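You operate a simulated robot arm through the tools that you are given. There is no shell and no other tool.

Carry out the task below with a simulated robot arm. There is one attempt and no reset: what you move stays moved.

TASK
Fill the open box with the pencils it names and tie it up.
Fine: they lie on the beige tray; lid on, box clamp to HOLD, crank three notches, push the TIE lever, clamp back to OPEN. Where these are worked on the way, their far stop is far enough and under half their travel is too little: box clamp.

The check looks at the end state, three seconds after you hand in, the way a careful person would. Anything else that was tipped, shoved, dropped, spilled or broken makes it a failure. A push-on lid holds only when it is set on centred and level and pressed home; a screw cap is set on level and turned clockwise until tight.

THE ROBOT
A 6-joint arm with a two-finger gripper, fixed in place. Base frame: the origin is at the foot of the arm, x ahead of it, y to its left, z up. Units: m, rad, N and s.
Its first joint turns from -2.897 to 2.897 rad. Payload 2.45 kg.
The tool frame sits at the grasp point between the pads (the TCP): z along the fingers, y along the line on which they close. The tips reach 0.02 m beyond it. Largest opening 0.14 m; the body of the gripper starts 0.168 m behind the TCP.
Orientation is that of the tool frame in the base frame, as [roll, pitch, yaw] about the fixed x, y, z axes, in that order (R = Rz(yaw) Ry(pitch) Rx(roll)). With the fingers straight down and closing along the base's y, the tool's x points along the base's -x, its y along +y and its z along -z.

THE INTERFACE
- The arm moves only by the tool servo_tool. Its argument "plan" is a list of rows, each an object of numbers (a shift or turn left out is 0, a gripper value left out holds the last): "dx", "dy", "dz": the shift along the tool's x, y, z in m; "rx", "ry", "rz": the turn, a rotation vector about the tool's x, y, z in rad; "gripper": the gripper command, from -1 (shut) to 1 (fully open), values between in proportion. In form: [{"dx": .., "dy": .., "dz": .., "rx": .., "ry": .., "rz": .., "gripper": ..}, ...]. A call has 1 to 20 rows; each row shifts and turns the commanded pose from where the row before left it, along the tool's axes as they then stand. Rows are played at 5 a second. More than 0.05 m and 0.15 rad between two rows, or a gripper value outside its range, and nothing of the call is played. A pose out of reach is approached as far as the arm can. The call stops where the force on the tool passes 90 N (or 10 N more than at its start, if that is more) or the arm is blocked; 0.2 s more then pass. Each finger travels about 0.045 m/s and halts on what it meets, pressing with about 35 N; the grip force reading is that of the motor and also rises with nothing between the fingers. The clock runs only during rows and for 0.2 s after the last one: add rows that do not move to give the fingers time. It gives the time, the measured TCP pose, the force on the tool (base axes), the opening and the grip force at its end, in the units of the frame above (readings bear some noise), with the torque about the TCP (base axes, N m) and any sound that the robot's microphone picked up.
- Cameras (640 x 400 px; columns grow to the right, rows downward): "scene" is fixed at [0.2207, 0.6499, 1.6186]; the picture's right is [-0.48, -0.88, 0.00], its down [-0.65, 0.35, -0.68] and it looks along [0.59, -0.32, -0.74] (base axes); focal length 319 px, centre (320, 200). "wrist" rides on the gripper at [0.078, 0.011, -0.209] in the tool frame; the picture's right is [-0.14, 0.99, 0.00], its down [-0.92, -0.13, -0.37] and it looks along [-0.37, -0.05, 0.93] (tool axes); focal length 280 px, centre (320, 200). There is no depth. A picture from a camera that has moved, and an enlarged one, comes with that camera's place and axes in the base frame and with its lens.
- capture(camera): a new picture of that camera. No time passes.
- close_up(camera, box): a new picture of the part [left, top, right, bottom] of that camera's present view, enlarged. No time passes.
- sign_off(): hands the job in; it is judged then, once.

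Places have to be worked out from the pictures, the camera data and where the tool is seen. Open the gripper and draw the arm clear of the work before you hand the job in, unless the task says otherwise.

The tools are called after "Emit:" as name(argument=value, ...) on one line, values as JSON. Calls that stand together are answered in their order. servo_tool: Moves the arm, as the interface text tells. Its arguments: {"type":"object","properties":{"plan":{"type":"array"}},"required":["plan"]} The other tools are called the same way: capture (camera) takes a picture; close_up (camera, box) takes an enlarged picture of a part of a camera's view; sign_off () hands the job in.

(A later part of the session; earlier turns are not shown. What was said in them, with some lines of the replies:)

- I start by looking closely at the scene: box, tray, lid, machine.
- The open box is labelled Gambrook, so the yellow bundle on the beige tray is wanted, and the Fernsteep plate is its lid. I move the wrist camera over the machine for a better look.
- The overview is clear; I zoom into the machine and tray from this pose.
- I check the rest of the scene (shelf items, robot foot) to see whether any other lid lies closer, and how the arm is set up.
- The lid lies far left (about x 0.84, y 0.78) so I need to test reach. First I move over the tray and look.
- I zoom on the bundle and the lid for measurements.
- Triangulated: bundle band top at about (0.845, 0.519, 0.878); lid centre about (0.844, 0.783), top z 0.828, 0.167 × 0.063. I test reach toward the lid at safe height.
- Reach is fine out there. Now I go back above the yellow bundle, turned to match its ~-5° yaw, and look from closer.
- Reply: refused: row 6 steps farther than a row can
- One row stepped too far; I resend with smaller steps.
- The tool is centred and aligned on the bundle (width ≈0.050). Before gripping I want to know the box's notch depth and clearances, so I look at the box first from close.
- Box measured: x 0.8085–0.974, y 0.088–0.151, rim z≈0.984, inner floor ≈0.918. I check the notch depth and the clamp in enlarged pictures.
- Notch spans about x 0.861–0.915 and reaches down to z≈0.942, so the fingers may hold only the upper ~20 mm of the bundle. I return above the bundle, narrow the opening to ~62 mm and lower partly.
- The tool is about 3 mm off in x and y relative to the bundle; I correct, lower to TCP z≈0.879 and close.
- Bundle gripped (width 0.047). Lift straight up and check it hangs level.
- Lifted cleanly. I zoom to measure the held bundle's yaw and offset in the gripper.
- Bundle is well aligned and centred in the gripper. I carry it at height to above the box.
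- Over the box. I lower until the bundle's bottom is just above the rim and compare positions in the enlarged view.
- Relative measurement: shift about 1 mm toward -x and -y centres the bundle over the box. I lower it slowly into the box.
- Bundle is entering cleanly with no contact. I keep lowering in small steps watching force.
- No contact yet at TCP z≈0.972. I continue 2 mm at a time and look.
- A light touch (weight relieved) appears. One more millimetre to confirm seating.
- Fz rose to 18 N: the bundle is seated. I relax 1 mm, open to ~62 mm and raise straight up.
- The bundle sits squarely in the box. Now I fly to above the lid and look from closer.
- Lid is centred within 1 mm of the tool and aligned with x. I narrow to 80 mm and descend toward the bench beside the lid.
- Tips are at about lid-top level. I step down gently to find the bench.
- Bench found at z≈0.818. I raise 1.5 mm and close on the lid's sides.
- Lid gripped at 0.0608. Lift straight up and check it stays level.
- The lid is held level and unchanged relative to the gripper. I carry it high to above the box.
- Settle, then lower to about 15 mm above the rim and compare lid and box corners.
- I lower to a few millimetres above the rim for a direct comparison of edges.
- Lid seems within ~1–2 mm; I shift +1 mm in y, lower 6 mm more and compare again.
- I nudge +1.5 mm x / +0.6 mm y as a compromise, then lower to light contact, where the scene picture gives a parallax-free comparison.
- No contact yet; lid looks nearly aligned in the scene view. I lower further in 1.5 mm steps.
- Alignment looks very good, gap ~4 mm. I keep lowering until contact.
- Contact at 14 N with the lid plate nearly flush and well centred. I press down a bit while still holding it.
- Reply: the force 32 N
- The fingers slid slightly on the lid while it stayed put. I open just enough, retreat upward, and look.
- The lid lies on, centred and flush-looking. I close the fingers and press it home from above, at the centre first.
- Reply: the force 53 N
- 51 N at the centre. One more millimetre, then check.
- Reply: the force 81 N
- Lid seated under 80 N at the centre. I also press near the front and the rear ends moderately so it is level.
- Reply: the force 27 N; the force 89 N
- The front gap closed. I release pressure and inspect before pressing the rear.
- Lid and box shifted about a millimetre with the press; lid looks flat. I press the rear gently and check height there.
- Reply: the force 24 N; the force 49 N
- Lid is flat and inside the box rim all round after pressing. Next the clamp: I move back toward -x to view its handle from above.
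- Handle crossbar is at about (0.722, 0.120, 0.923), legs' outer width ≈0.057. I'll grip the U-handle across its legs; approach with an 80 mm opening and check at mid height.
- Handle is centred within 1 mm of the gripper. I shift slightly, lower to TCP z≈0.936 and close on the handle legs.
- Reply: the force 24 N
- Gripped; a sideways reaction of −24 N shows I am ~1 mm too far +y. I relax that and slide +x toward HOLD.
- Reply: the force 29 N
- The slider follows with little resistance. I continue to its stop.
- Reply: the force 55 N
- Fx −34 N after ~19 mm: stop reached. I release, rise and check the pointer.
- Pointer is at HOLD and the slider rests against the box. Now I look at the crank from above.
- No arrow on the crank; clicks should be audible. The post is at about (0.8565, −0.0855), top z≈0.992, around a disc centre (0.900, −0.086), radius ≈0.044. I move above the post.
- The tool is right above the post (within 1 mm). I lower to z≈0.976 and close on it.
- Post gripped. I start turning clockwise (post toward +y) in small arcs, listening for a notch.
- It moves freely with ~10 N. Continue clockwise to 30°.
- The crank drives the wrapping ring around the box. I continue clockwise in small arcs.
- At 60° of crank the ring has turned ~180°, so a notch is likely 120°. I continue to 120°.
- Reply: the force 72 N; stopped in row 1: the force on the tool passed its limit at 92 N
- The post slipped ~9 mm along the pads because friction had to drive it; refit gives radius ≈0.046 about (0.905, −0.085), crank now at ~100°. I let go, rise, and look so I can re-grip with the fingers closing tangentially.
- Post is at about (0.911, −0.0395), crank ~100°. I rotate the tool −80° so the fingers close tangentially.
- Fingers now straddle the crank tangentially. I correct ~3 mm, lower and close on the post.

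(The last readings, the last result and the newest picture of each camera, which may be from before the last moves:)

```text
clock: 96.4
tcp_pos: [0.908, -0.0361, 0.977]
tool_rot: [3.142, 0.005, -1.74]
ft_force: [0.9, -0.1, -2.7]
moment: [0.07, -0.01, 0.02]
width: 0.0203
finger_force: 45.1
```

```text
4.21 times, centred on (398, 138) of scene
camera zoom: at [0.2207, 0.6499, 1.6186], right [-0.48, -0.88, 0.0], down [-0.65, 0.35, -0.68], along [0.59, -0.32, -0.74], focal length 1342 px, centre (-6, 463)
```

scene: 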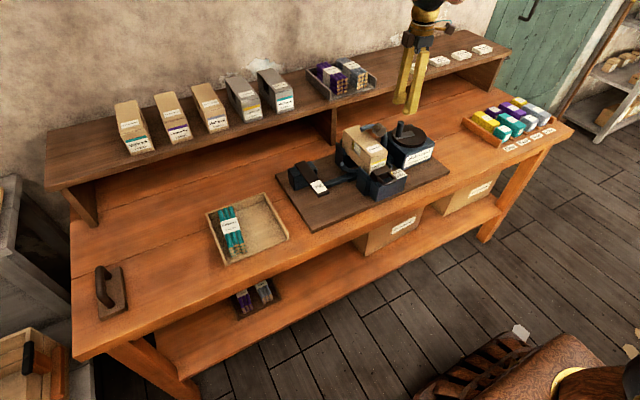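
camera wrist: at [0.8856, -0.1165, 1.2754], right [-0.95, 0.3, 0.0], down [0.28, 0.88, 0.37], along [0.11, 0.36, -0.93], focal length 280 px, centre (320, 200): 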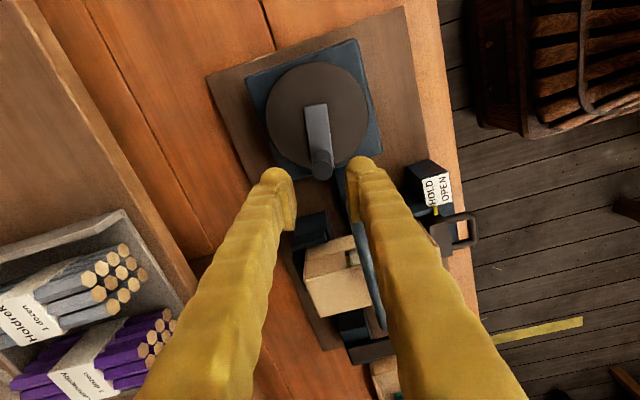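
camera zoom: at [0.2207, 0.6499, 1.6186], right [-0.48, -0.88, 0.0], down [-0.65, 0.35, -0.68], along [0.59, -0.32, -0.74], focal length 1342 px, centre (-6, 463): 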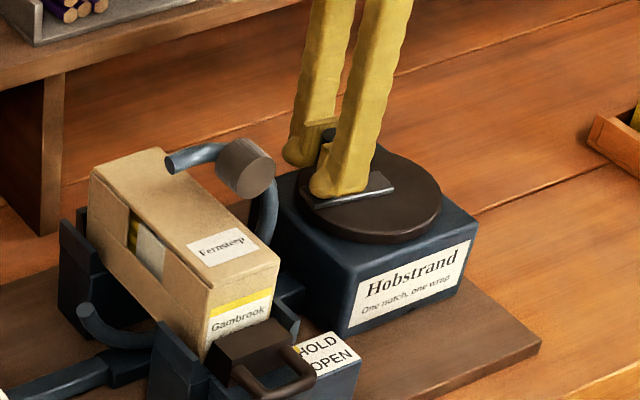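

Gripped with no side load. I now turn tool and crank together clockwise about the disc centre (radius 0.045), a few rows at a time.

Emit:
servo_tool(plan=[{"dx": 0.00038, "dy": -0.00583, "rz": 0.13}, {"dx": 0.00038, "dy": -0.00583, "rz": 0.13}, {}])

Emit:
servo_tool(plan=[{"dx": 0.00038, "dy": -0.00583, "rz": 0.13}, {"dx": 0.00038, "dy": -0.00583, "rz": 0.13}, {}])

Emit:
close_up(camera="scene", box=[335, 90, 460, 185])

Emit:
close_up(camera="wrist", box=[230, 110, 410, 260])

```text
clock: 97.2
tcp_pos: [0.9194, -0.0405, 0.9762]
tool_rot: [3.141, 0.006, -2.002]
ft_force: [11.1, 8.3, -5.8]
moment: [0.14, -0.13, 0.2]
width: 0.0208
finger_force: 44.8
```

```text
clock: 98.0
tcp_pos: [0.928, -0.0461, 0.9769]
tool_rot: [3.138, 0.004, -2.263]
ft_force: [11.5, 23.6, -18.8]
moment: [0.31, -0.1, -0.13]
width: 0.0208
finger_force: 45.3
```

```text
4.21 times, centred on (398, 138) of scene
camera zoom: at [0.2207, 0.6499, 1.6186], right [-0.48, -0.88, 0.0], down [-0.65, 0.35, -0.68], along [0.59, -0.32, -0.74], focal length 1342 px, centre (-6, 463)
```

zoom: 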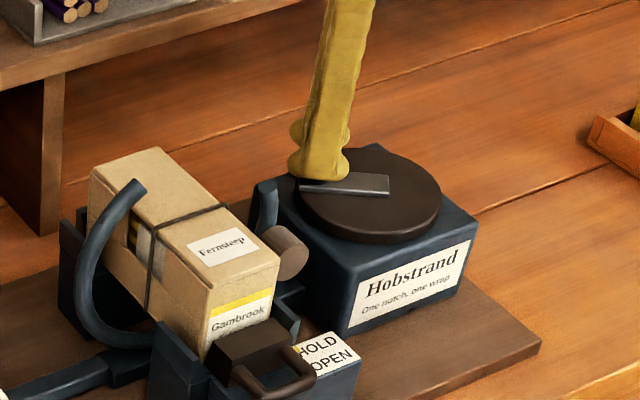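

```text
2.67 times, centred on (320, 185) of wrist
camera zoom: at [0.8705, -0.1002, 1.1855], right [-0.68, 0.74, 0.0], down [0.68, 0.63, 0.37], along [0.27, 0.25, -0.93], focal length 748 px, centre (320, 240)
```

zoom: 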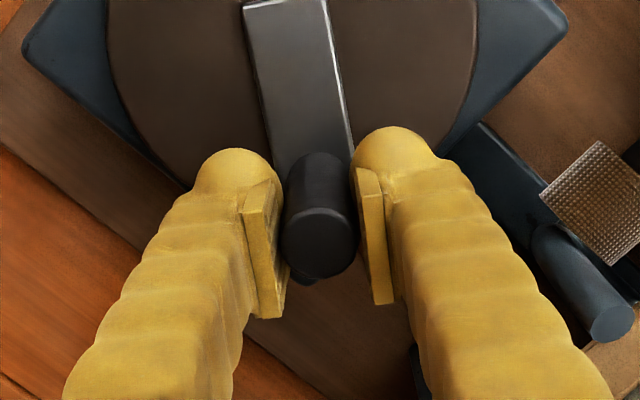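

A first loop of twine is on the box: one notch done at ~120°. I keep turning.

Emit:
servo_tool(plan=[{"dx": 0.00038, "dy": -0.00583, "rz": 0.13}, {"dx": 0.00038, "dy": -0.00583, "rz": 0.13}, {"dx": 0.00038, "dy": -0.00583, "rz": 0.13}, {}])

Emit:
servo_tool(plan=[{"dx": 0.00038, "dy": -0.00583, "rz": 0.13}, {"dx": 0.00038, "dy": -0.00583, "rz": 0.13}, {"dx": 0.00038, "dy": -0.00583, "rz": 0.13}, {}])

Emit:
close_up(camera="scene", box=[335, 90, 460, 185])

Emit:
close_up(camera="wrist", box=[230, 110, 410, 260])

```text
clock: 99.0
tcp_pos: [0.9404, -0.0602, 0.9772]
tool_rot: [3.139, 0.004, -2.65]
ft_force: [23.6, 13.3, -5.9]
moment: [0.27, -0.53, 0.01]
width: 0.0209
finger_force: 45.1
```

```text
clock: 100.0
tcp_pos: [0.9448, -0.0771, 0.9771]
tool_rot: [3.139, 0.002, -3.043]
ft_force: [29.2, 5.5, -4.2]
moment: [0.02, -0.38, -0.04]
width: 0.0209
finger_force: 45.0
```

```text
4.21 times, centred on (398, 138) of scene
camera zoom: at [0.2207, 0.6499, 1.6186], right [-0.48, -0.88, 0.0], down [-0.65, 0.35, -0.68], along [0.59, -0.32, -0.74], focal length 1342 px, centre (-6, 463)
```

zoom: 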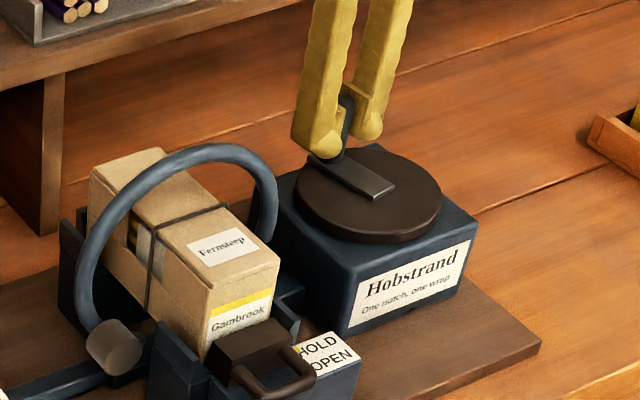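

```text
2.67 times, centred on (320, 185) of wrist
camera zoom: at [0.8653, -0.0749, 1.1866], right [0.04, 1.0, 0.0], down [0.93, -0.04, 0.37], along [0.37, -0.01, -0.93], focal length 748 px, centre (320, 240)
```

zoom: 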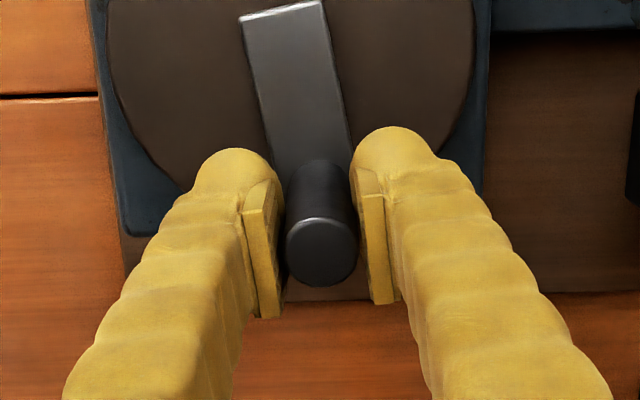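

Going well (crank ~174°, ring half-way on wrap two). Post sits slightly outward in the pads, so I ease 2 mm outward and continue.

Emit:
servo_tool(plan=[{"dx": -0.0016, "dy": -0.00583, "rz": 0.13}, {"dx": 0.0004, "dy": -0.006, "rz": 0.13}, {"dx": 0.0004, "dy": -0.006, "rz": 0.13}, {"dx": 0.0004, "dy": -0.006, "rz": 0.13}, {}])

Emit:
servo_tool(plan=[{"dx": 0.0004, "dy": -0.006, "rz": 0.13}, {"dx": 0.0004, "dy": -0.006, "rz": 0.13}, {"dx": 0.0004, "dy": -0.006, "rz": 0.13}, {}])

Emit:
close_up(camera="scene", box=[335, 90, 460, 185])

Emit:
close_up(camera="wrist", box=[230, 110, 410, 260])

```text
clock: 101.2
tcp_pos: [0.9436, -0.0991, 0.9779]
tool_rot: [3.136, 0.0, 2.722]
ft_force: [-1.4, -4.9, 20.0]
moment: [-0.08, 0.08, 0.14]
width: 0.0207
finger_force: 45.0
```

```text
clock: 102.2
tcp_pos: [0.933, -0.1157, 0.9762]
tool_rot: [3.138, -0.002, 2.332]
ft_force: [20.1, -17.6, 19.8]
moment: [-0.21, -0.29, -0.03]
width: 0.021
finger_force: 44.9
```

```text
4.21 times, centred on (398, 138) of scene
camera zoom: at [0.2207, 0.6499, 1.6186], right [-0.48, -0.88, 0.0], down [-0.65, 0.35, -0.68], along [0.59, -0.32, -0.74], focal length 1342 px, centre (-6, 463)
```

zoom: 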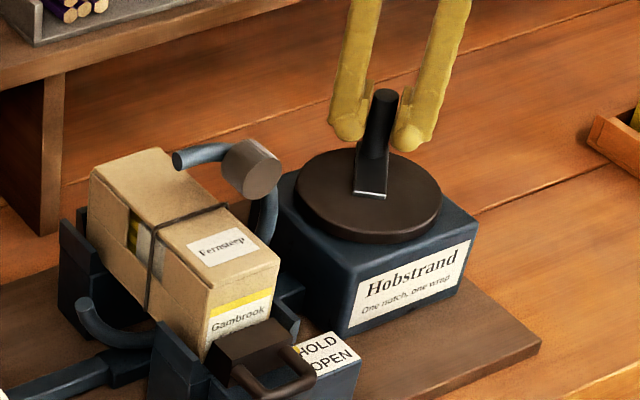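

```text
2.67 times, centred on (320, 185) of wrist
camera zoom: at [0.8862, -0.0507, 1.1856], right [0.81, 0.58, 0.0], down [0.54, -0.76, 0.37], along [0.22, -0.3, -0.93], focal length 748 px, centre (320, 240)
```

zoom: 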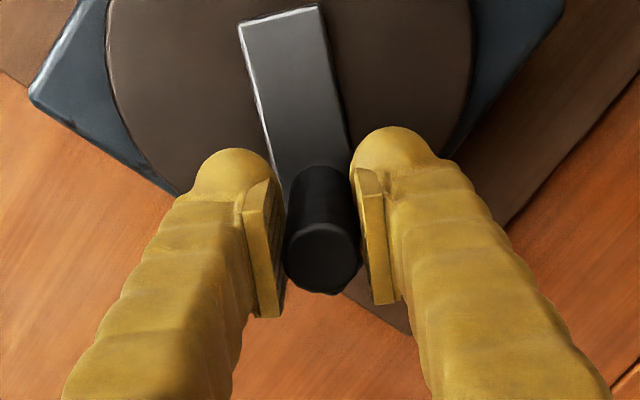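

Crank ~226°. I ease outward 3 mm and continue to about 264°.

Emit:
servo_tool(plan=[{"dx": -0.0026, "dy": -0.006, "rz": 0.13}, {"dx": 0.0004, "dy": -0.0062, "rz": 0.13}, {"dx": 0.0004, "dy": -0.0062, "rz": 0.13}, {}])

Emit:
servo_tool(plan=[{"dx": 0.0004, "dy": -0.0062, "rz": 0.13}, {"dx": 0.0004, "dy": -0.0062, "rz": 0.13}, {}])

Emit:
close_up(camera="scene", box=[335, 90, 460, 185])

Emit:
close_up(camera="wrist", box=[230, 110, 410, 260])

```text
clock: 103.2
tcp_pos: [0.9198, -0.125, 0.9751]
tool_rot: [3.139, -0.005, 1.942]
ft_force: [-1.0, 19.6, 10.4]
moment: [0.28, -0.03, -0.21]
width: 0.0205
finger_force: 45.3
```

```text
clock: 104.0
tcp_pos: [0.906, -0.1285, 0.9749]
tool_rot: [-3.141, -0.003, 1.683]
ft_force: [0.4, 16.3, -7.5]
moment: [0.09, 0.0, -0.08]
width: 0.0205
finger_force: 44.7
```

```text
4.21 times, centred on (398, 138) of scene
camera zoom: at [0.2207, 0.6499, 1.6186], right [-0.48, -0.88, 0.0], down [-0.65, 0.35, -0.68], along [0.59, -0.32, -0.74], focal length 1342 px, centre (-6, 463)
```

zoom: 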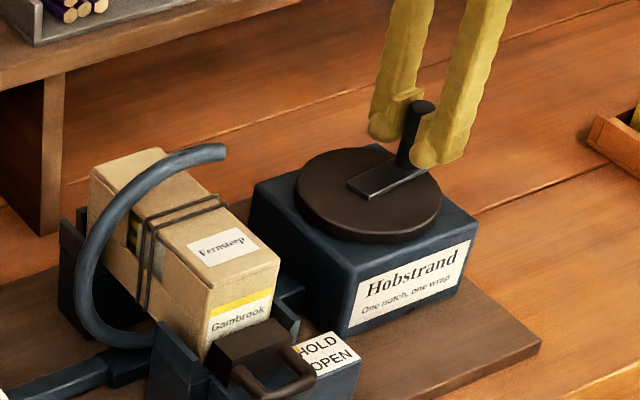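

```text
2.67 times, centred on (320, 185) of wrist
camera zoom: at [0.9077, -0.051, 1.1854], right [1.0, -0.03, 0.0], down [-0.03, -0.93, 0.36], along [-0.01, -0.36, -0.93], focal length 748 px, centre (320, 240)
```

zoom: 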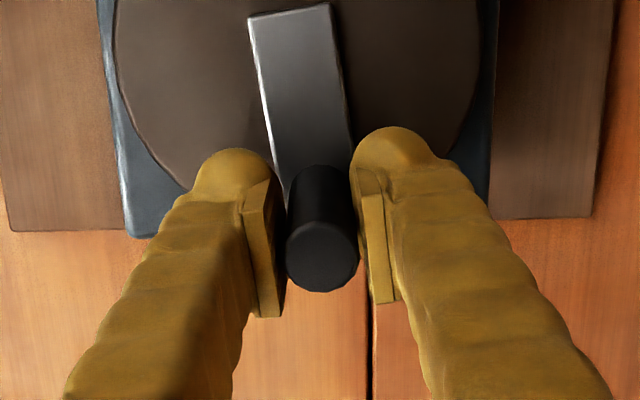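

Two wraps are on; crank ~264°. I let go, rise and unwind the wrist by −164° for the last third.

Emit:
servo_tool(plan=[{"gripper": -0.3}, {}, {}, {"dz": -0.03}, {"dz": -0.04}, {"dz": -0.02}, {}, {}])

Emit:
servo_tool(plan=[{"rz": -0.145}, {"rz": -0.145}, {"rz": -0.145}, {"rz": -0.145}, {"rz": -0.145}, {"rz": -0.145}, {"rz": -0.145}, {"rz": -0.145}, {"rz": -0.145}, {"rz": -0.145}, {"rz": -0.145}, {"rz": -0.145}, {"rz": -0.145}, {"rz": -0.145}, {"rz": -0.145}, {"rz": -0.145}, {"rz": -0.145}, {"rz": -0.145}, {"rz": -0.145}, {"rz": -0.105}])

Emit:
servo_tool(plan=[{}, {}])

Emit:
close_up(camera="wrist", box=[230, 110, 410, 260])

Emit:
close_up(camera="scene", box=[335, 70, 460, 185])

```text
clock: 105.8
tcp_pos: [0.9075, -0.1303, 1.0668]
tool_rot: [3.139, -0.003, 1.683]
ft_force: [-0.8, 0.0, -0.2]
moment: [0.03, -0.02, 0.0]
width: 0.0491
finger_force: 0.1
```

```text
clock: 110.0
tcp_pos: [0.9067, -0.1299, 1.0675]
tool_rot: [-3.141, 0.004, -1.739]
ft_force: [0.3, 0.3, -0.2]
moment: [0.03, 0.01, -0.01]
width: 0.0491
finger_force: 0.0
```

```text
clock: 110.6
tcp_pos: [0.9075, -0.1291, 1.0674]
tool_rot: [3.14, 0.006, -1.741]
ft_force: [0.2, -0.1, -0.2]
moment: [-0.01, 0.01, -0.02]
width: 0.049
finger_force: 0.0
```

```text
2.67 times, centred on (320, 185) of wrist
camera zoom: at [0.8824, -0.2051, 1.2758], right [-0.95, 0.3, 0.0], down [0.28, 0.88, 0.37], along [0.11, 0.36, -0.93], focal length 748 px, centre (320, 240)
```

zoom: 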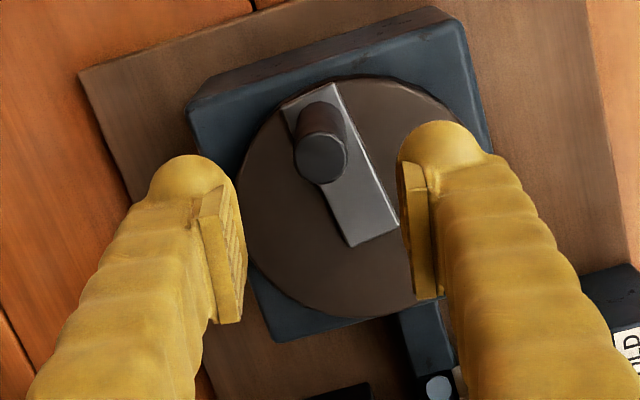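

```text
3.48 times, centred on (398, 128) of scene
camera zoom: at [0.2207, 0.6499, 1.6186], right [-0.48, -0.88, 0.0], down [-0.65, 0.35, -0.68], along [0.59, -0.32, -0.74], focal length 1109 px, centre (50, 452)
```

zoom: 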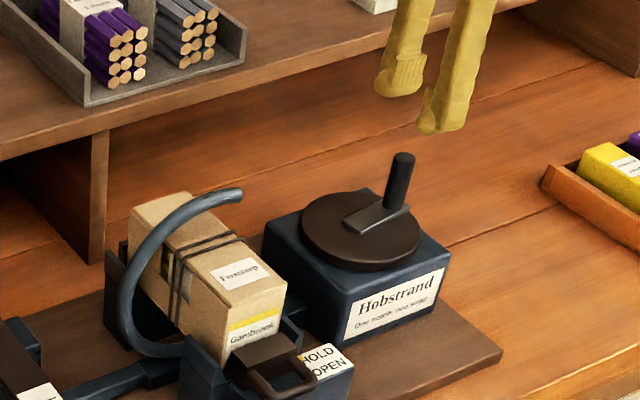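

The tool is over the post again. I lower, grip, and turn the last ~96° (disc centre now at tool (−0.043, +0.010)).

Emit:
servo_tool(plan=[{"dx": -0.001}, {"dz": 0.03}, {"dz": 0.03}, {"dz": 0.031}, {}, {"gripper": -1.0}, {}, {}, {}])

Emit:
servo_tool(plan=[{"dx": 0.0009, "dy": 0.0057, "rz": 0.13}, {"dx": 0.0009, "dy": 0.0057, "rz": 0.13}, {"dx": 0.0009, "dy": 0.0057, "rz": 0.13}, {}])

Emit:
servo_tool(plan=[{"dx": 0.0009, "dy": 0.0057, "rz": 0.13}, {"dx": 0.0009, "dy": 0.0057, "rz": 0.13}, {"dx": 0.0009, "dy": 0.0057, "rz": 0.13}, {}])

Emit:
close_up(camera="scene", box=[335, 90, 460, 185])

Emit:
close_up(camera="wrist", box=[230, 110, 410, 260])

```text
clock: 112.6
tcp_pos: [0.9067, -0.1284, 0.9782]
tool_rot: [-3.141, 0.005, -1.739]
ft_force: [0.8, -0.5, -2.8]
moment: [0.04, 0.0, -0.02]
width: 0.0205
finger_force: 45.2
```

```text
clock: 113.6
tcp_pos: [0.889, -0.1261, 0.9763]
tool_rot: [3.141, 0.002, -2.13]
ft_force: [-6.3, -28.6, 18.9]
moment: [-0.34, 0.09, 0.03]
width: 0.0208
finger_force: 45.5
```

```text
clock: 114.6
tcp_pos: [0.8748, -0.1166, 0.975]
tool_rot: [3.138, 0.005, -2.52]
ft_force: [-22.3, -20.0, 12.5]
moment: [-0.3, 0.28, 0.13]
width: 0.0208
finger_force: 45.0
```

```text
4.21 times, centred on (398, 138) of scene
camera zoom: at [0.2207, 0.6499, 1.6186], right [-0.48, -0.88, 0.0], down [-0.65, 0.35, -0.68], along [0.59, -0.32, -0.74], focal length 1342 px, centre (-6, 463)
```

zoom: 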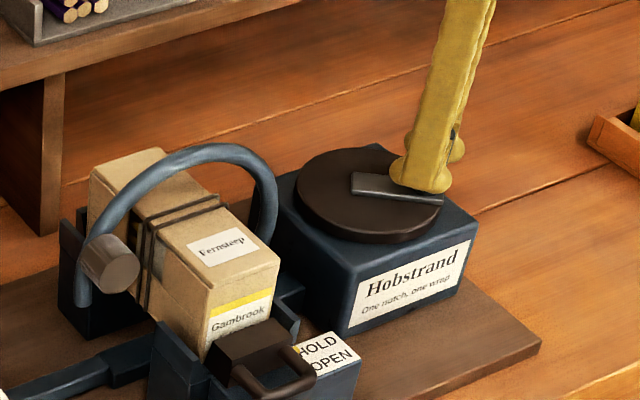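

```text
2.67 times, centred on (320, 185) of wrist
camera zoom: at [0.8042, -0.1543, 1.1842], right [-0.46, 0.89, 0.0], down [0.82, 0.43, 0.37], along [0.33, 0.18, -0.93], focal length 748 px, centre (320, 240)
```

zoom: 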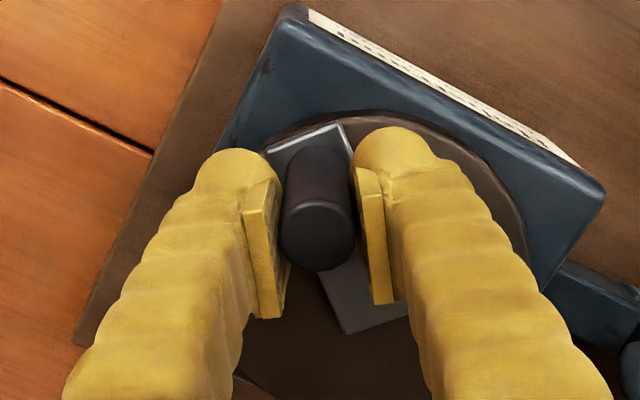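

Crank ~309°. I continue toward the third notch.

Emit:
servo_tool(plan=[{"dx": 0.002, "dy": 0.0057, "rz": 0.13}, {"dx": 0.0009, "dy": 0.0057, "rz": 0.13}, {"dx": 0.0009, "dy": 0.0057, "rz": 0.13}, {}])

Emit:
servo_tool(plan=[{"dx": 0.0009, "dy": 0.0057, "rz": 0.13}, {"dx": 0.0009, "dy": 0.0057, "rz": 0.13}, {"dx": 0.0009, "dy": 0.0057, "rz": 0.13}, {}])

Emit:
close_up(camera="scene", box=[335, 90, 460, 185])

Emit:
close_up(camera="wrist", box=[230, 110, 410, 260])

```text
clock: 115.6
tcp_pos: [0.8638, -0.1041, 0.9752]
tool_rot: [3.136, 0.002, -2.913]
ft_force: [11.2, 7.6, -17.0]
moment: [0.17, -0.46, 0.01]
width: 0.0208
finger_force: 44.9
```

```text
clock: 116.6
tcp_pos: [0.8591, -0.0875, 0.9759]
tool_rot: [3.138, -0.001, 2.982]
ft_force: [10.0, -1.3, -22.3]
moment: [0.01, -0.13, -0.12]
width: 0.0208
finger_force: 45.3
```

```text
4.21 times, centred on (398, 138) of scene
camera zoom: at [0.2207, 0.6499, 1.6186], right [-0.48, -0.88, 0.0], down [-0.65, 0.35, -0.68], along [0.59, -0.32, -0.74], focal length 1342 px, centre (-6, 463)
```

zoom: 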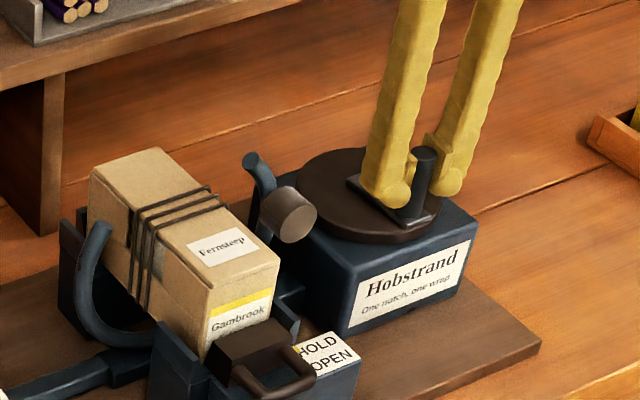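

```text
2.67 times, centred on (320, 185) of wrist
camera zoom: at [0.7832, -0.0649, 1.1849], right [0.29, 0.96, 0.0], down [0.89, -0.27, 0.37], along [0.35, -0.1, -0.93], focal length 748 px, centre (320, 240)
```

zoom: 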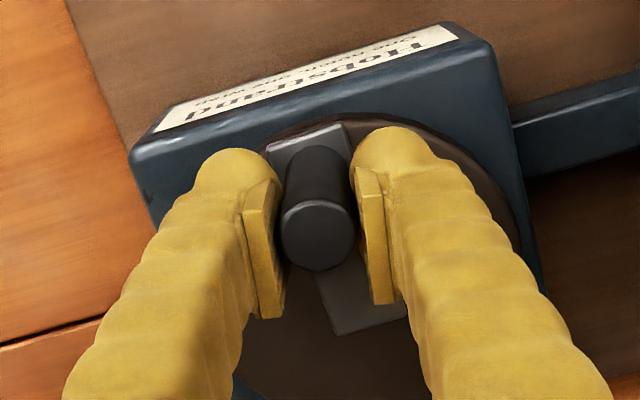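

Three wraps are visible. I finish the last few degrees to the start position and let go of the post.

Emit:
servo_tool(plan=[{"dx": 0.0003, "dy": 0.0028, "rz": 0.06}, {}, {"gripper": -0.3}, {}, {}, {"dz": -0.03}, {"dz": -0.04}, {"dz": -0.04, "rz": 0.0}, {}])

Emit:
close_up(camera="scene", box=[270, 90, 450, 205])

Emit:
capture(camera="wrist")

```text
clock: 118.6
tcp_pos: [0.8581, -0.0847, 1.0852]
tool_rot: [3.137, 0.001, 2.924]
ft_force: [0.3, 0.0, -1.3]
moment: [0.01, 0.0, -0.02]
width: 0.0491
finger_force: 0.2
```

```text
3.48 times, centred on (360, 148) of scene
camera zoom: at [0.2207, 0.6499, 1.6186], right [-0.48, -0.88, 0.0], down [-0.65, 0.35, -0.68], along [0.59, -0.32, -0.74], focal length 1109 px, centre (181, 383)
```

zoom: 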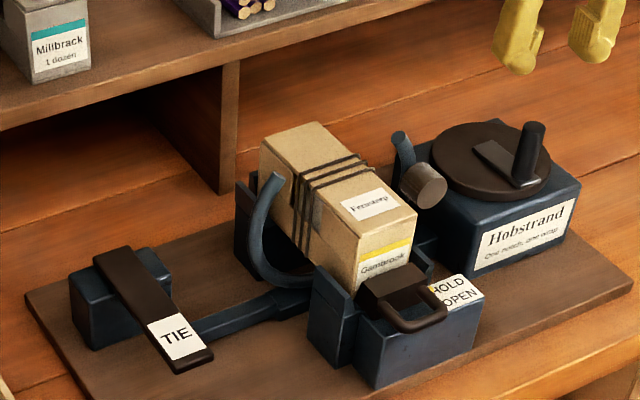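

```text
taken
camera wrist: at [0.7841, -0.0576, 1.2946], right [0.35, 0.94, 0.0], down [0.87, -0.33, 0.37], along [0.35, -0.12, -0.93], focal length 280 px, centre (320, 200)
```

wrist: 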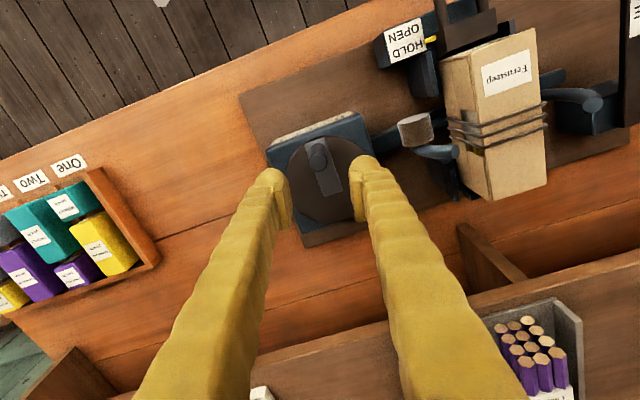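

Crank and ring are back at their rest positions with three wraps. Now I go over the TIE lever with closed fingers and inspect it.

Emit:
servo_tool(plan=[{"dz": -0.03, "rz": -0.11}, {"rz": -0.107, "gripper": 1.0}, {"dy": 0.045}, {"dy": 0.045}, {"dy": 0.045}, {"dy": 0.045}, {"dy": 0.045}, {"dy": 0.045}, {"dy": 0.045}, {"dy": 0.045}, {"dy": 0.042, "dx": 0.02}, {"dx": 0.02, "dz": 0.03}, {}, {}])

Emit:
capture(camera="wrist")

Emit:
close_up(camera="wrist", box=[230, 90, 410, 240])

Emit:
close_up(camera="scene", box=[270, 140, 350, 220])

```text
clock: 121.6
tcp_pos: [0.8215, 0.3165, 1.0872]
tool_rot: [3.139, 0.003, 3.14]
ft_force: [-0.2, -0.6, -0.2]
moment: [-0.03, 0.03, 0.03]
width: 0.1398
finger_force: 0.1
```

```text
taken
camera wrist: at [0.7422, 0.3274, 1.2963], right [0.14, 0.99, 0.0], down [0.92, -0.13, 0.37], along [0.37, -0.05, -0.93], focal length 280 px, centre (320, 200)
```

wrist: 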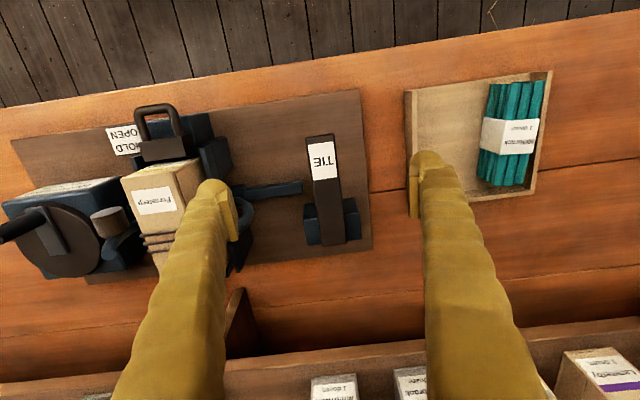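

```text
2.67 times, centred on (320, 165) of wrist
camera zoom: at [0.7422, 0.3274, 1.2963], right [0.14, 0.99, 0.0], down [0.92, -0.13, 0.37], along [0.37, -0.05, -0.93], focal length 748 px, centre (320, 293)
```

zoom: 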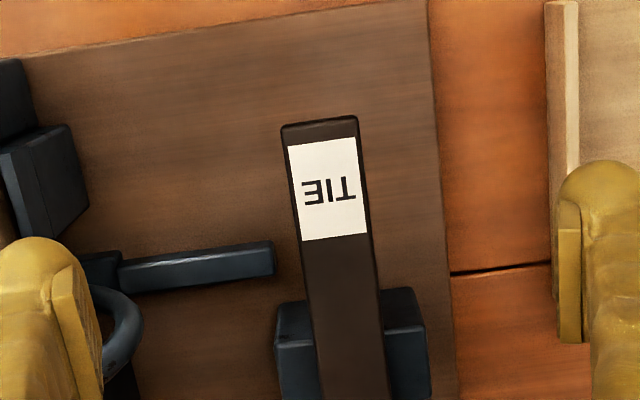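

```text
5.00 times, centred on (310, 180) of scene
camera zoom: at [0.2207, 0.6499, 1.6186], right [-0.48, -0.88, 0.0], down [-0.65, 0.35, -0.68], along [0.59, -0.32, -0.74], focal length 1594 px, centre (370, 300)
```

zoom: 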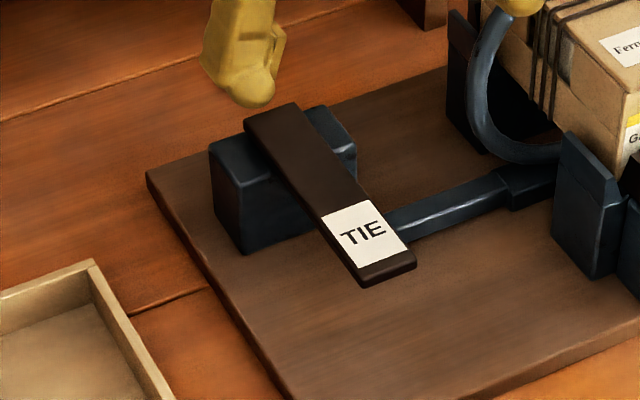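

TIE label centre at about (0.837, 0.319, 0.913). I close the fingers, place them above the lever's free end and lower.

Emit:
servo_tool(plan=[{"dx": -0.0015, "dy": 0.0025, "gripper": -1.0}, {"dz": 0.03}, {"dz": 0.03}, {"dz": 0.03}, {"dz": 0.03}, {}, {}, {}, {}])

Emit:
close_up(camera="scene", box=[270, 140, 350, 220])

Emit:
close_up(camera="wrist", box=[230, 90, 410, 240])

```text
clock: 123.6
tcp_pos: [0.8223, 0.3192, 0.9668]
tool_rot: [3.138, 0.002, 3.139]
ft_force: [0.6, -0.1, -0.6]
moment: [0.01, -0.02, 0.02]
width: 0.0001
finger_force: 29.3
```

```text
5.00 times, centred on (310, 180) of scene
camera zoom: at [0.2207, 0.6499, 1.6186], right [-0.48, -0.88, 0.0], down [-0.65, 0.35, -0.68], along [0.59, -0.32, -0.74], focal length 1594 px, centre (370, 300)
```

zoom: 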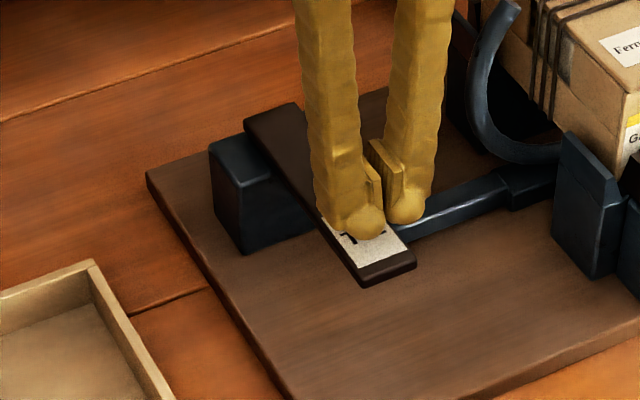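

```text
2.67 times, centred on (320, 165) of wrist
camera zoom: at [0.7444, 0.3296, 1.1762], right [0.14, 0.99, 0.0], down [0.92, -0.13, 0.37], along [0.37, -0.05, -0.93], focal length 748 px, centre (320, 293)
```

zoom: 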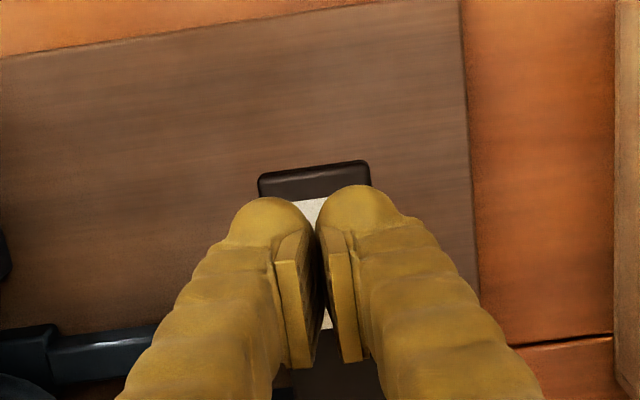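

Positioned over the lever end. I push down in small steps, watching force.

Emit:
servo_tool(plan=[{"dz": 0.01}, {"dz": 0.01}, {"dz": 0.005}, {"dz": 0.005}, {}])

Emit:
servo_tool(plan=[{"dz": 0.005}, {"dz": 0.005}, {}])

Emit:
close_up(camera="scene", box=[270, 120, 400, 220])

```text
clock: 124.8
tcp_pos: [0.8239, 0.3208, 0.938]
tool_rot: [3.138, 0.0, 3.139]
ft_force: [-0.3, 1.0, 2.2]
moment: [0.0, -0.04, 0.02]
width: 0.0061
finger_force: 29.3
```

```text
clock: 125.6
tcp_pos: [0.8236, 0.3199, 0.9277]
tool_rot: [3.138, 0.002, 3.141]
ft_force: [0.6, 1.3, 2.6]
moment: [-0.01, -0.06, -0.01]
width: 0.0061
finger_force: 29.6
```

```text
4.00 times, centred on (335, 170) of scene
camera zoom: at [0.2207, 0.6499, 1.6186], right [-0.48, -0.88, 0.0], down [-0.65, 0.35, -0.68], along [0.59, -0.32, -0.74], focal length 1275 px, centre (260, 320)
```

zoom: 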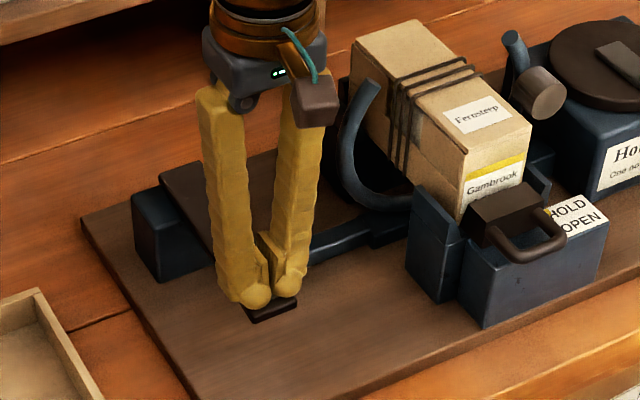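

The lever yields easily. I continue down until its stop.

Emit:
servo_tool(plan=[{"dz": 0.005}, {"dz": 0.005}, {"dz": 0.003}, {}])

Emit:
close_up(camera="scene", box=[270, 120, 400, 220])

```text
clock: 126.6
tcp_pos: [0.8218, 0.3203, 0.9133]
tool_rot: [3.138, 0.001, 3.138]
ft_force: [1.8, 0.1, 5.2]
moment: [-0.01, -0.08, 0.0]
width: 0.006
finger_force: 29.4
```

```text
4.00 times, centred on (335, 170) of scene
camera zoom: at [0.2207, 0.6499, 1.6186], right [-0.48, -0.88, 0.0], down [-0.65, 0.35, -0.68], along [0.59, -0.32, -0.74], focal length 1275 px, centre (260, 320)
```

zoom: 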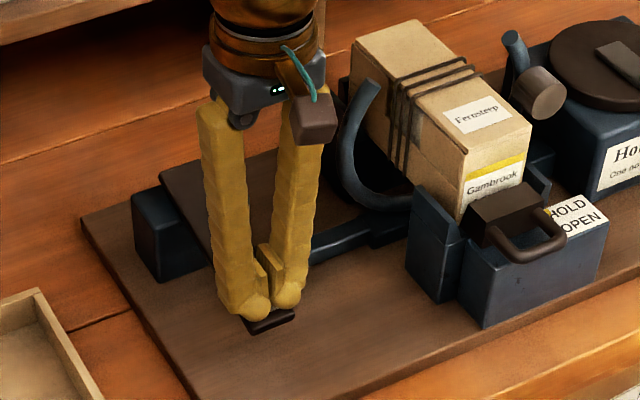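

Emit:
servo_tool(plan=[{"dz": 0.004}, {"dz": 0.004}, {"dz": 0.003}, {}])

Emit:
servo_tool(plan=[{"dz": 0.003}, {"dz": 0.003}, {}])

Emit:
close_up(camera="scene", box=[270, 120, 400, 220])

```text
clock: 127.6
tcp_pos: [0.822, 0.3207, 0.9037]
tool_rot: [3.138, 0.001, 3.14]
ft_force: [0.0, -1.8, 6.9]
moment: [-0.05, -0.06, -0.04]
width: 0.0062
finger_force: 29.2
```

```text
clock: 128.4
tcp_pos: [0.8225, 0.3197, 0.8966]
tool_rot: [3.138, 0.001, 3.139]
ft_force: [0.7, 0.9, 6.7]
moment: [-0.02, -0.11, 0.01]
width: 0.0062
finger_force: 29.2
```

```text
4.00 times, centred on (335, 170) of scene
camera zoom: at [0.2207, 0.6499, 1.6186], right [-0.48, -0.88, 0.0], down [-0.65, 0.35, -0.68], along [0.59, -0.32, -0.74], focal length 1275 px, centre (260, 320)
```

zoom: 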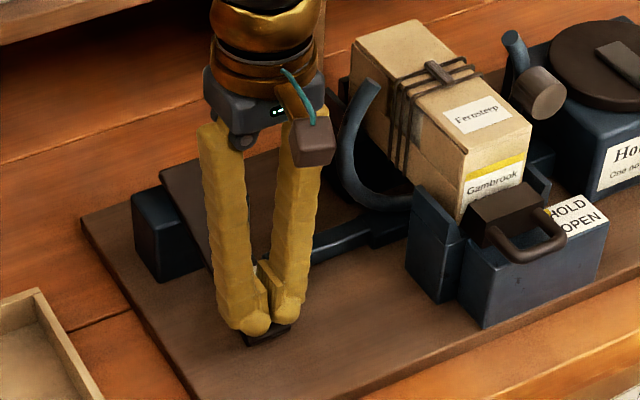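

A knot has appeared on the twine: the tie is made. I raise off the lever and check.

Emit:
servo_tool(plan=[{"dz": -0.03}, {"dz": -0.04}, {"dz": -0.04}, {"dz": -0.045}, {"dz": -0.04, "gripper": 1.0}, {}, {}])

Emit:
close_up(camera="scene", box=[270, 90, 450, 205])

Emit:
close_up(camera="scene", box=[340, 115, 400, 165])

```text
clock: 130.0
tcp_pos: [0.8208, 0.3191, 1.0902]
tool_rot: [3.137, 0.004, 3.139]
ft_force: [0.0, 0.0, 0.2]
moment: [-0.03, 0.03, 0.01]
width: 0.0698
finger_force: 0.0
```

```text
3.48 times, centred on (360, 148) of scene
camera zoom: at [0.2207, 0.6499, 1.6186], right [-0.48, -0.88, 0.0], down [-0.65, 0.35, -0.68], along [0.59, -0.32, -0.74], focal length 1109 px, centre (181, 383)
```

zoom: 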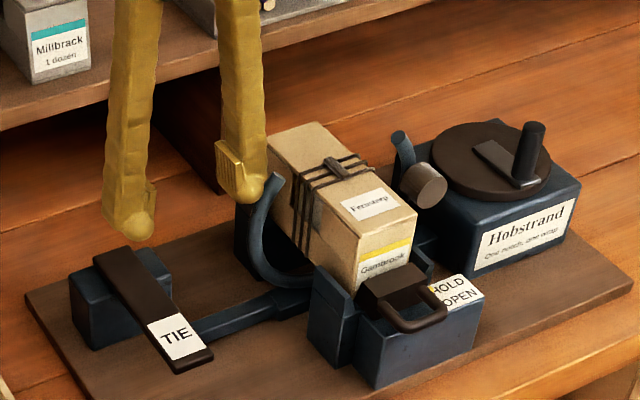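

```text
8.00 times, centred on (370, 140) of scene
camera zoom: at [0.2207, 0.6499, 1.6186], right [-0.48, -0.88, 0.0], down [-0.65, 0.35, -0.68], along [0.59, -0.32, -0.74], focal length 2551 px, centre (-80, 680)
```

zoom: 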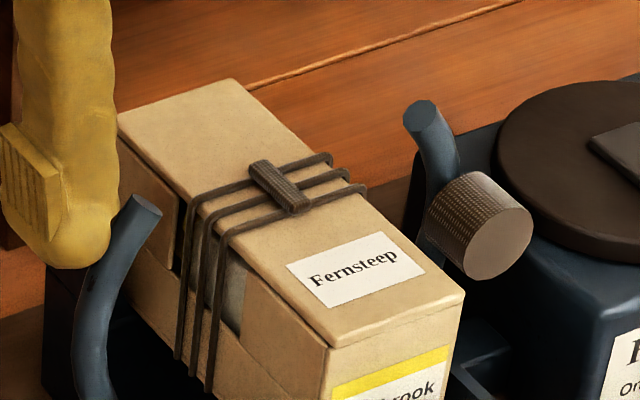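

Tied with the knot and the lever has sprung back. Now I return to the clamp handle to slide it back to OPEN.

Emit:
servo_tool(plan=[{"dx": 0.034, "gripper": 0.15}, {"dx": 0.033}, {"dy": -0.045}, {"dy": -0.045}, {"dy": -0.045}, {"dy": -0.045}, {"dy": -0.0195}, {"dz": 0.04}, {"dz": 0.04}, {"dz": 0.02}, {}, {}])

Emit:
close_up(camera="wrist", box=[230, 110, 410, 260])

Emit:
close_up(camera="scene", box=[340, 120, 430, 205])

```text
clock: 132.6
tcp_pos: [0.7561, 0.1193, 0.9893]
tool_rot: [3.139, 0.002, 3.14]
ft_force: [-0.4, 0.3, 0.4]
moment: [0.04, 0.03, 0.02]
width: 0.0804
finger_force: 0.1
```

```text
2.67 times, centred on (320, 185) of wrist
camera zoom: at [0.6764, 0.1301, 1.2002], right [0.14, 0.99, 0.0], down [0.92, -0.13, 0.37], along [0.37, -0.05, -0.93], focal length 748 px, centre (320, 240)
```

zoom: 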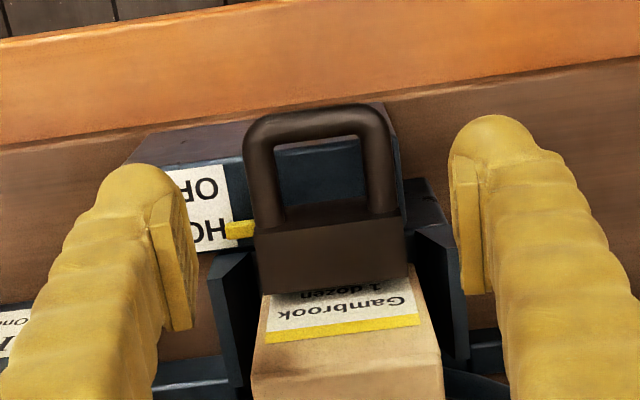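

```text
4.71 times, centred on (385, 162) of scene
camera zoom: at [0.2207, 0.6499, 1.6186], right [-0.48, -0.88, 0.0], down [-0.65, 0.35, -0.68], along [0.59, -0.32, -0.74], focal length 1500 px, centre (14, 376)
```

zoom: 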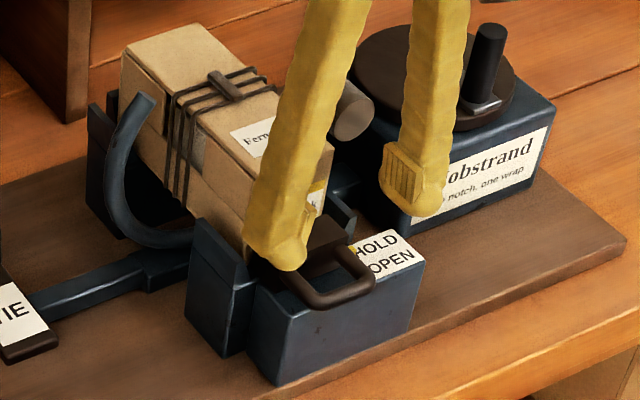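

I align, lower to z≈0.937 and close on the handle legs again.

Emit:
servo_tool(plan=[{"dx": 0.003, "dy": -0.0005}, {"dz": 0.03}, {"dz": 0.0225}, {}, {"gripper": -0.5}, {}, {}, {}, {}])

```text
clock: 134.6
tcp_pos: [0.7509, 0.1193, 0.9403]
tool_rot: [3.138, 0.003, 3.139]
ft_force: [0.6, -4.7, -1.8]
moment: [0.05, -0.02, 0.85]
width: 0.0542
finger_force: 45.2
```

Gripped with little side load. I pull toward −x (OPEN).

Emit:
servo_tool(plan=[{"dx": 0.004}, {"dx": 0.004}, {"dx": 0.004}, {}])

Emit:
servo_tool(plan=[{"dx": 0.003}, {"dx": 0.003}, {}])

Emit:
close_up(camera="wrist", box=[230, 110, 410, 260])

Emit:
close_up(camera="scene", box=[340, 120, 430, 205])

```text
clock: 135.6
tcp_pos: [0.7396, 0.1197, 0.9402]
tool_rot: [3.139, 0.001, 3.14]
ft_force: [-1.9, -23.5, 27.5]
moment: [-0.49, 0.22, 0.76]
width: 0.054
finger_force: 44.5
```

```text
clock: 136.4
tcp_pos: [0.7337, 0.1199, 0.9391]
tool_rot: [3.137, 0.001, 3.14]
ft_force: [1.1, -28.9, 25.5]
moment: [-0.52, 0.01, 0.71]
width: 0.0542
finger_force: 45.2
```

```text
2.67 times, centred on (320, 185) of wrist
camera zoom: at [0.6548, 0.1301, 1.1485], right [0.14, 0.99, 0.0], down [0.92, -0.13, 0.37], along [0.37, -0.05, -0.93], focal length 748 px, centre (320, 240)
```

zoom: 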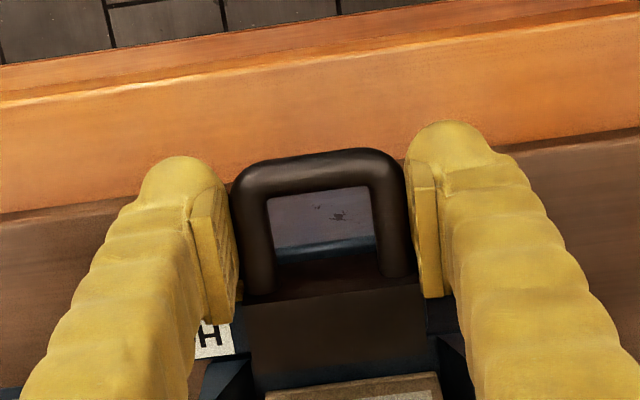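

```text
4.71 times, centred on (385, 162) of scene
camera zoom: at [0.2207, 0.6499, 1.6186], right [-0.48, -0.88, 0.0], down [-0.65, 0.35, -0.68], along [0.59, -0.32, -0.74], focal length 1500 px, centre (14, 376)
```

zoom: 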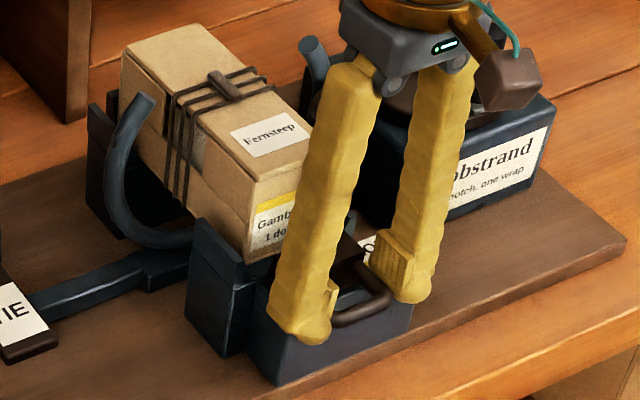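

It followed ~17 mm. A bit further to the OPEN stop.

Emit:
servo_tool(plan=[{"dx": 0.002, "dy": -0.0007}, {"dx": 0.002}, {}])

Emit:
servo_tool(plan=[{"dx": 0.002}, {}])

```text
clock: 137.2
tcp_pos: [0.7308, 0.1203, 0.9394]
tool_rot: [3.135, 0.0, 3.14]
ft_force: [31.6, -20.3, 10.0]
moment: [-0.24, -0.48, 0.74]
width: 0.0541
finger_force: 44.6
```

```text
clock: 137.8
tcp_pos: [0.7288, 0.1186, 0.9394]
tool_rot: [3.136, 0.003, 3.139]
ft_force: [31.0, -18.0, 17.1]
moment: [-0.26, -0.48, 0.64]
width: 0.0544
finger_force: 44.6
```

The +31 N reaction shows the OPEN stop is reached. I release, rise clear and inspect everything.

Emit:
servo_tool(plan=[{"dx": -0.003}, {"gripper": 0.2}, {}, {}, {}, {"dz": -0.03}, {"dz": -0.04}, {"dz": -0.045}, {"dz": -0.045, "gripper": 1.0}, {"dz": -0.045}, {"dx": 0.04}, {"dx": 0.04}, {}, {}])

Emit:
capture(camera="wrist")

Emit:
capture(camera="scene")

Emit:
close_up(camera="scene", box=[335, 110, 435, 205])

Emit:
close_up(camera="wrist", box=[230, 180, 410, 330])

```text
clock: 140.8
tcp_pos: [0.6534, 0.1192, 1.1439]
tool_rot: [3.139, 0.001, 3.14]
ft_force: [-0.5, -0.2, 0.2]
moment: [0.01, -0.02, 0.01]
width: 0.1401
finger_force: 0.2
```

```text
taken
camera wrist: at [0.5741, 0.1291, 1.3528], right [0.14, 0.99, 0.0], down [0.92, -0.13, 0.37], along [0.37, -0.05, -0.93], focal length 280 px, centre (320, 200)
```

wrist: 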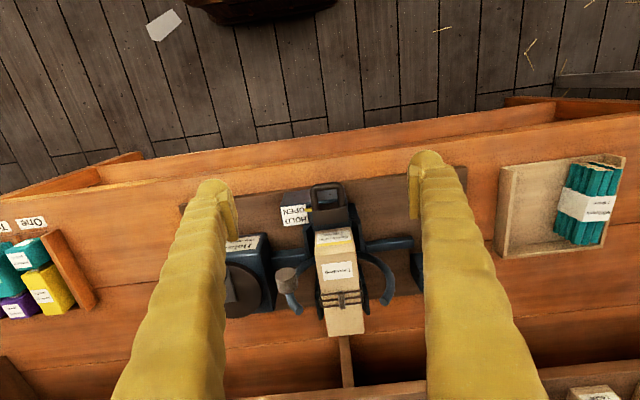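

```text
taken
```

scene: 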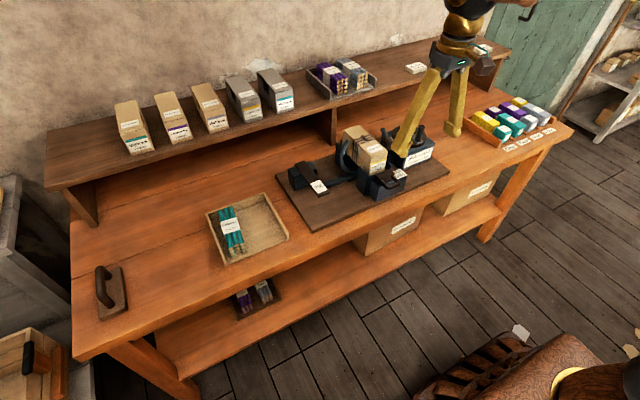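

```text
4.21 times, centred on (385, 158) of scene
camera zoom: at [0.2207, 0.6499, 1.6186], right [-0.48, -0.88, 0.0], down [-0.65, 0.35, -0.68], along [0.59, -0.32, -0.74], focal length 1342 px, centre (46, 379)
```

zoom: 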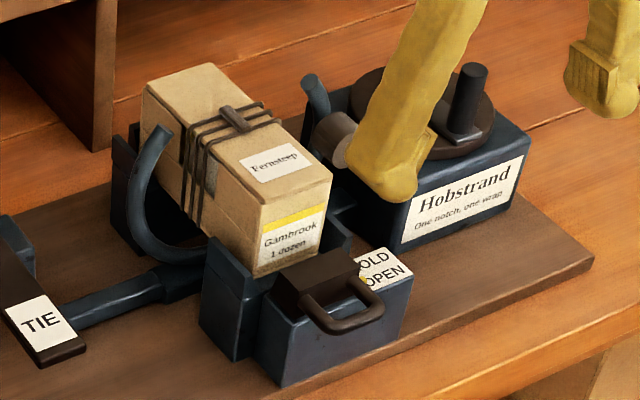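

```text
2.67 times, centred on (320, 255) of wrist
camera zoom: at [0.5741, 0.1291, 1.3528], right [0.14, 0.99, 0.0], down [0.92, -0.13, 0.37], along [0.37, -0.05, -0.93], focal length 748 px, centre (320, 53)
```

zoom: 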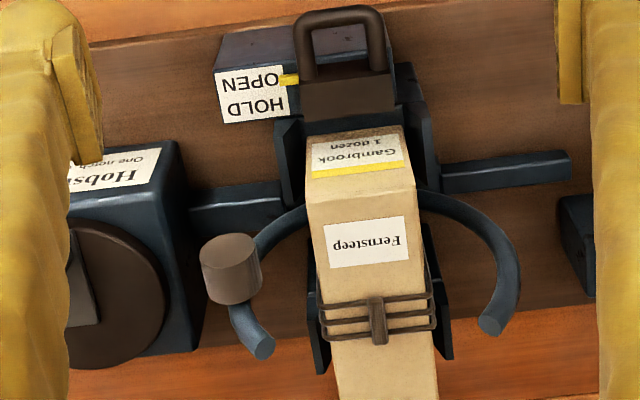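

Pointer is back at OPEN. A last check of the tray and the lid edges before handing in.

Emit:
close_up(camera="scene", box=[150, 180, 310, 280])

Emit:
close_up(camera="scene", box=[345, 120, 395, 165])

Emit:
close_up(camera="scene", box=[450, 80, 580, 170])

```text
4.00 times, centred on (230, 230) of scene
camera zoom: at [0.2207, 0.6499, 1.6186], right [-0.48, -0.88, 0.0], down [-0.65, 0.35, -0.68], along [0.59, -0.32, -0.74], focal length 1275 px, centre (680, 80)
```

zoom: 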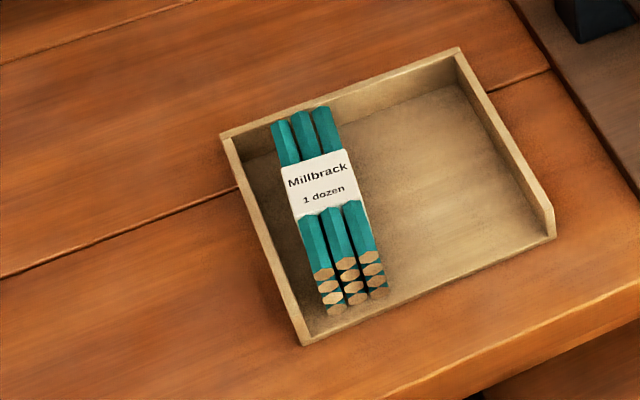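

```text
8.89 times, centred on (370, 142) of scene
camera zoom: at [0.2207, 0.6499, 1.6186], right [-0.48, -0.88, 0.0], down [-0.65, 0.35, -0.68], along [0.59, -0.32, -0.74], focal length 2834 px, centre (-124, 711)
```

zoom: 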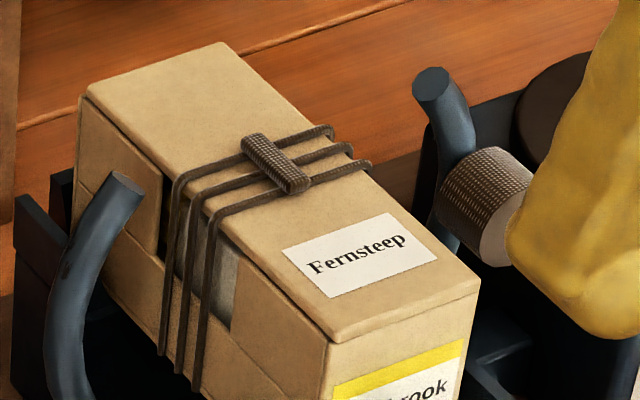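

```text
4.44 times, centred on (515, 125) of scene
camera zoom: at [0.2207, 0.6499, 1.6186], right [-0.48, -0.88, 0.0], down [-0.65, 0.35, -0.68], along [0.59, -0.32, -0.74], focal length 1417 px, centre (-547, 533)
```

zoom: 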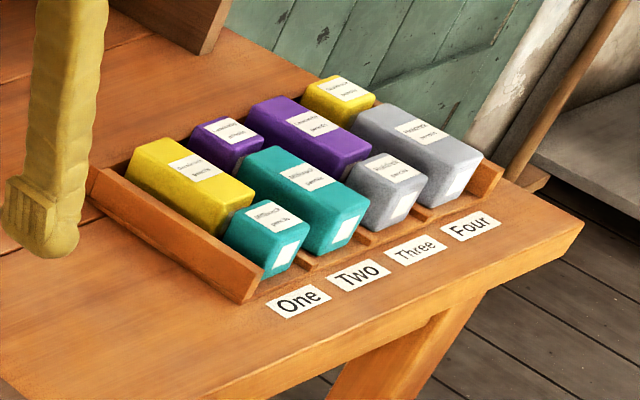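

Everything else is untouched, the lid is flush, the box is tied with three wraps, and the clamp is at OPEN. I draw the arm a little further clear with the gripper open.

Emit:
servo_tool(plan=[{"dz": -0.04}, {"dz": -0.04}, {"dx": 0.03, "dz": -0.02}, {}])

```text
clock: 141.8
tcp_pos: [0.6216, 0.1173, 1.2417]
tool_rot: [3.137, 0.001, 3.139]
ft_force: [1.1, -0.4, -0.6]
moment: [0.0, 0.01, 0.0]
width: 0.1402
finger_force: 0.0
```

The arm is clear and the gripper open, so I hand the job in.

Emit:
sign_off()

```text
The job is handed in.
```

The Gambrook box is packed and tied, and I've handed the job in; I haven't had the result of the check.

- **Pencils:** the yellow Gambrook bundle from the beige tray is in the open box, which is labelled Gambrook.
- **Lid:** the Fernsteep lid is on and pressed down at the centre, front and rear. It looks flat and flush. Pressing the front shifted the box and lid about a millimetre, so the lid sits roughly 1 mm off centre.
- **Clamp and crank:** I slid the clamp to its HOLD stop, then turned the crank one full clockwise turn. Three loops of twine are on the box, one per notch. I counted notches by the loops, because no clicks were picked up.
- **TIE lever:** I pushed it down until the knot appeared on the twine. It has sprung back up.
- **Clamp:** it is back at its OPEN stop, with the pointer on OPEN.

In the last pictures the other goods on the bench, including the Millbrack bundle in the tray, look undisturbed. The gripper is open and the arm is drawn clear.
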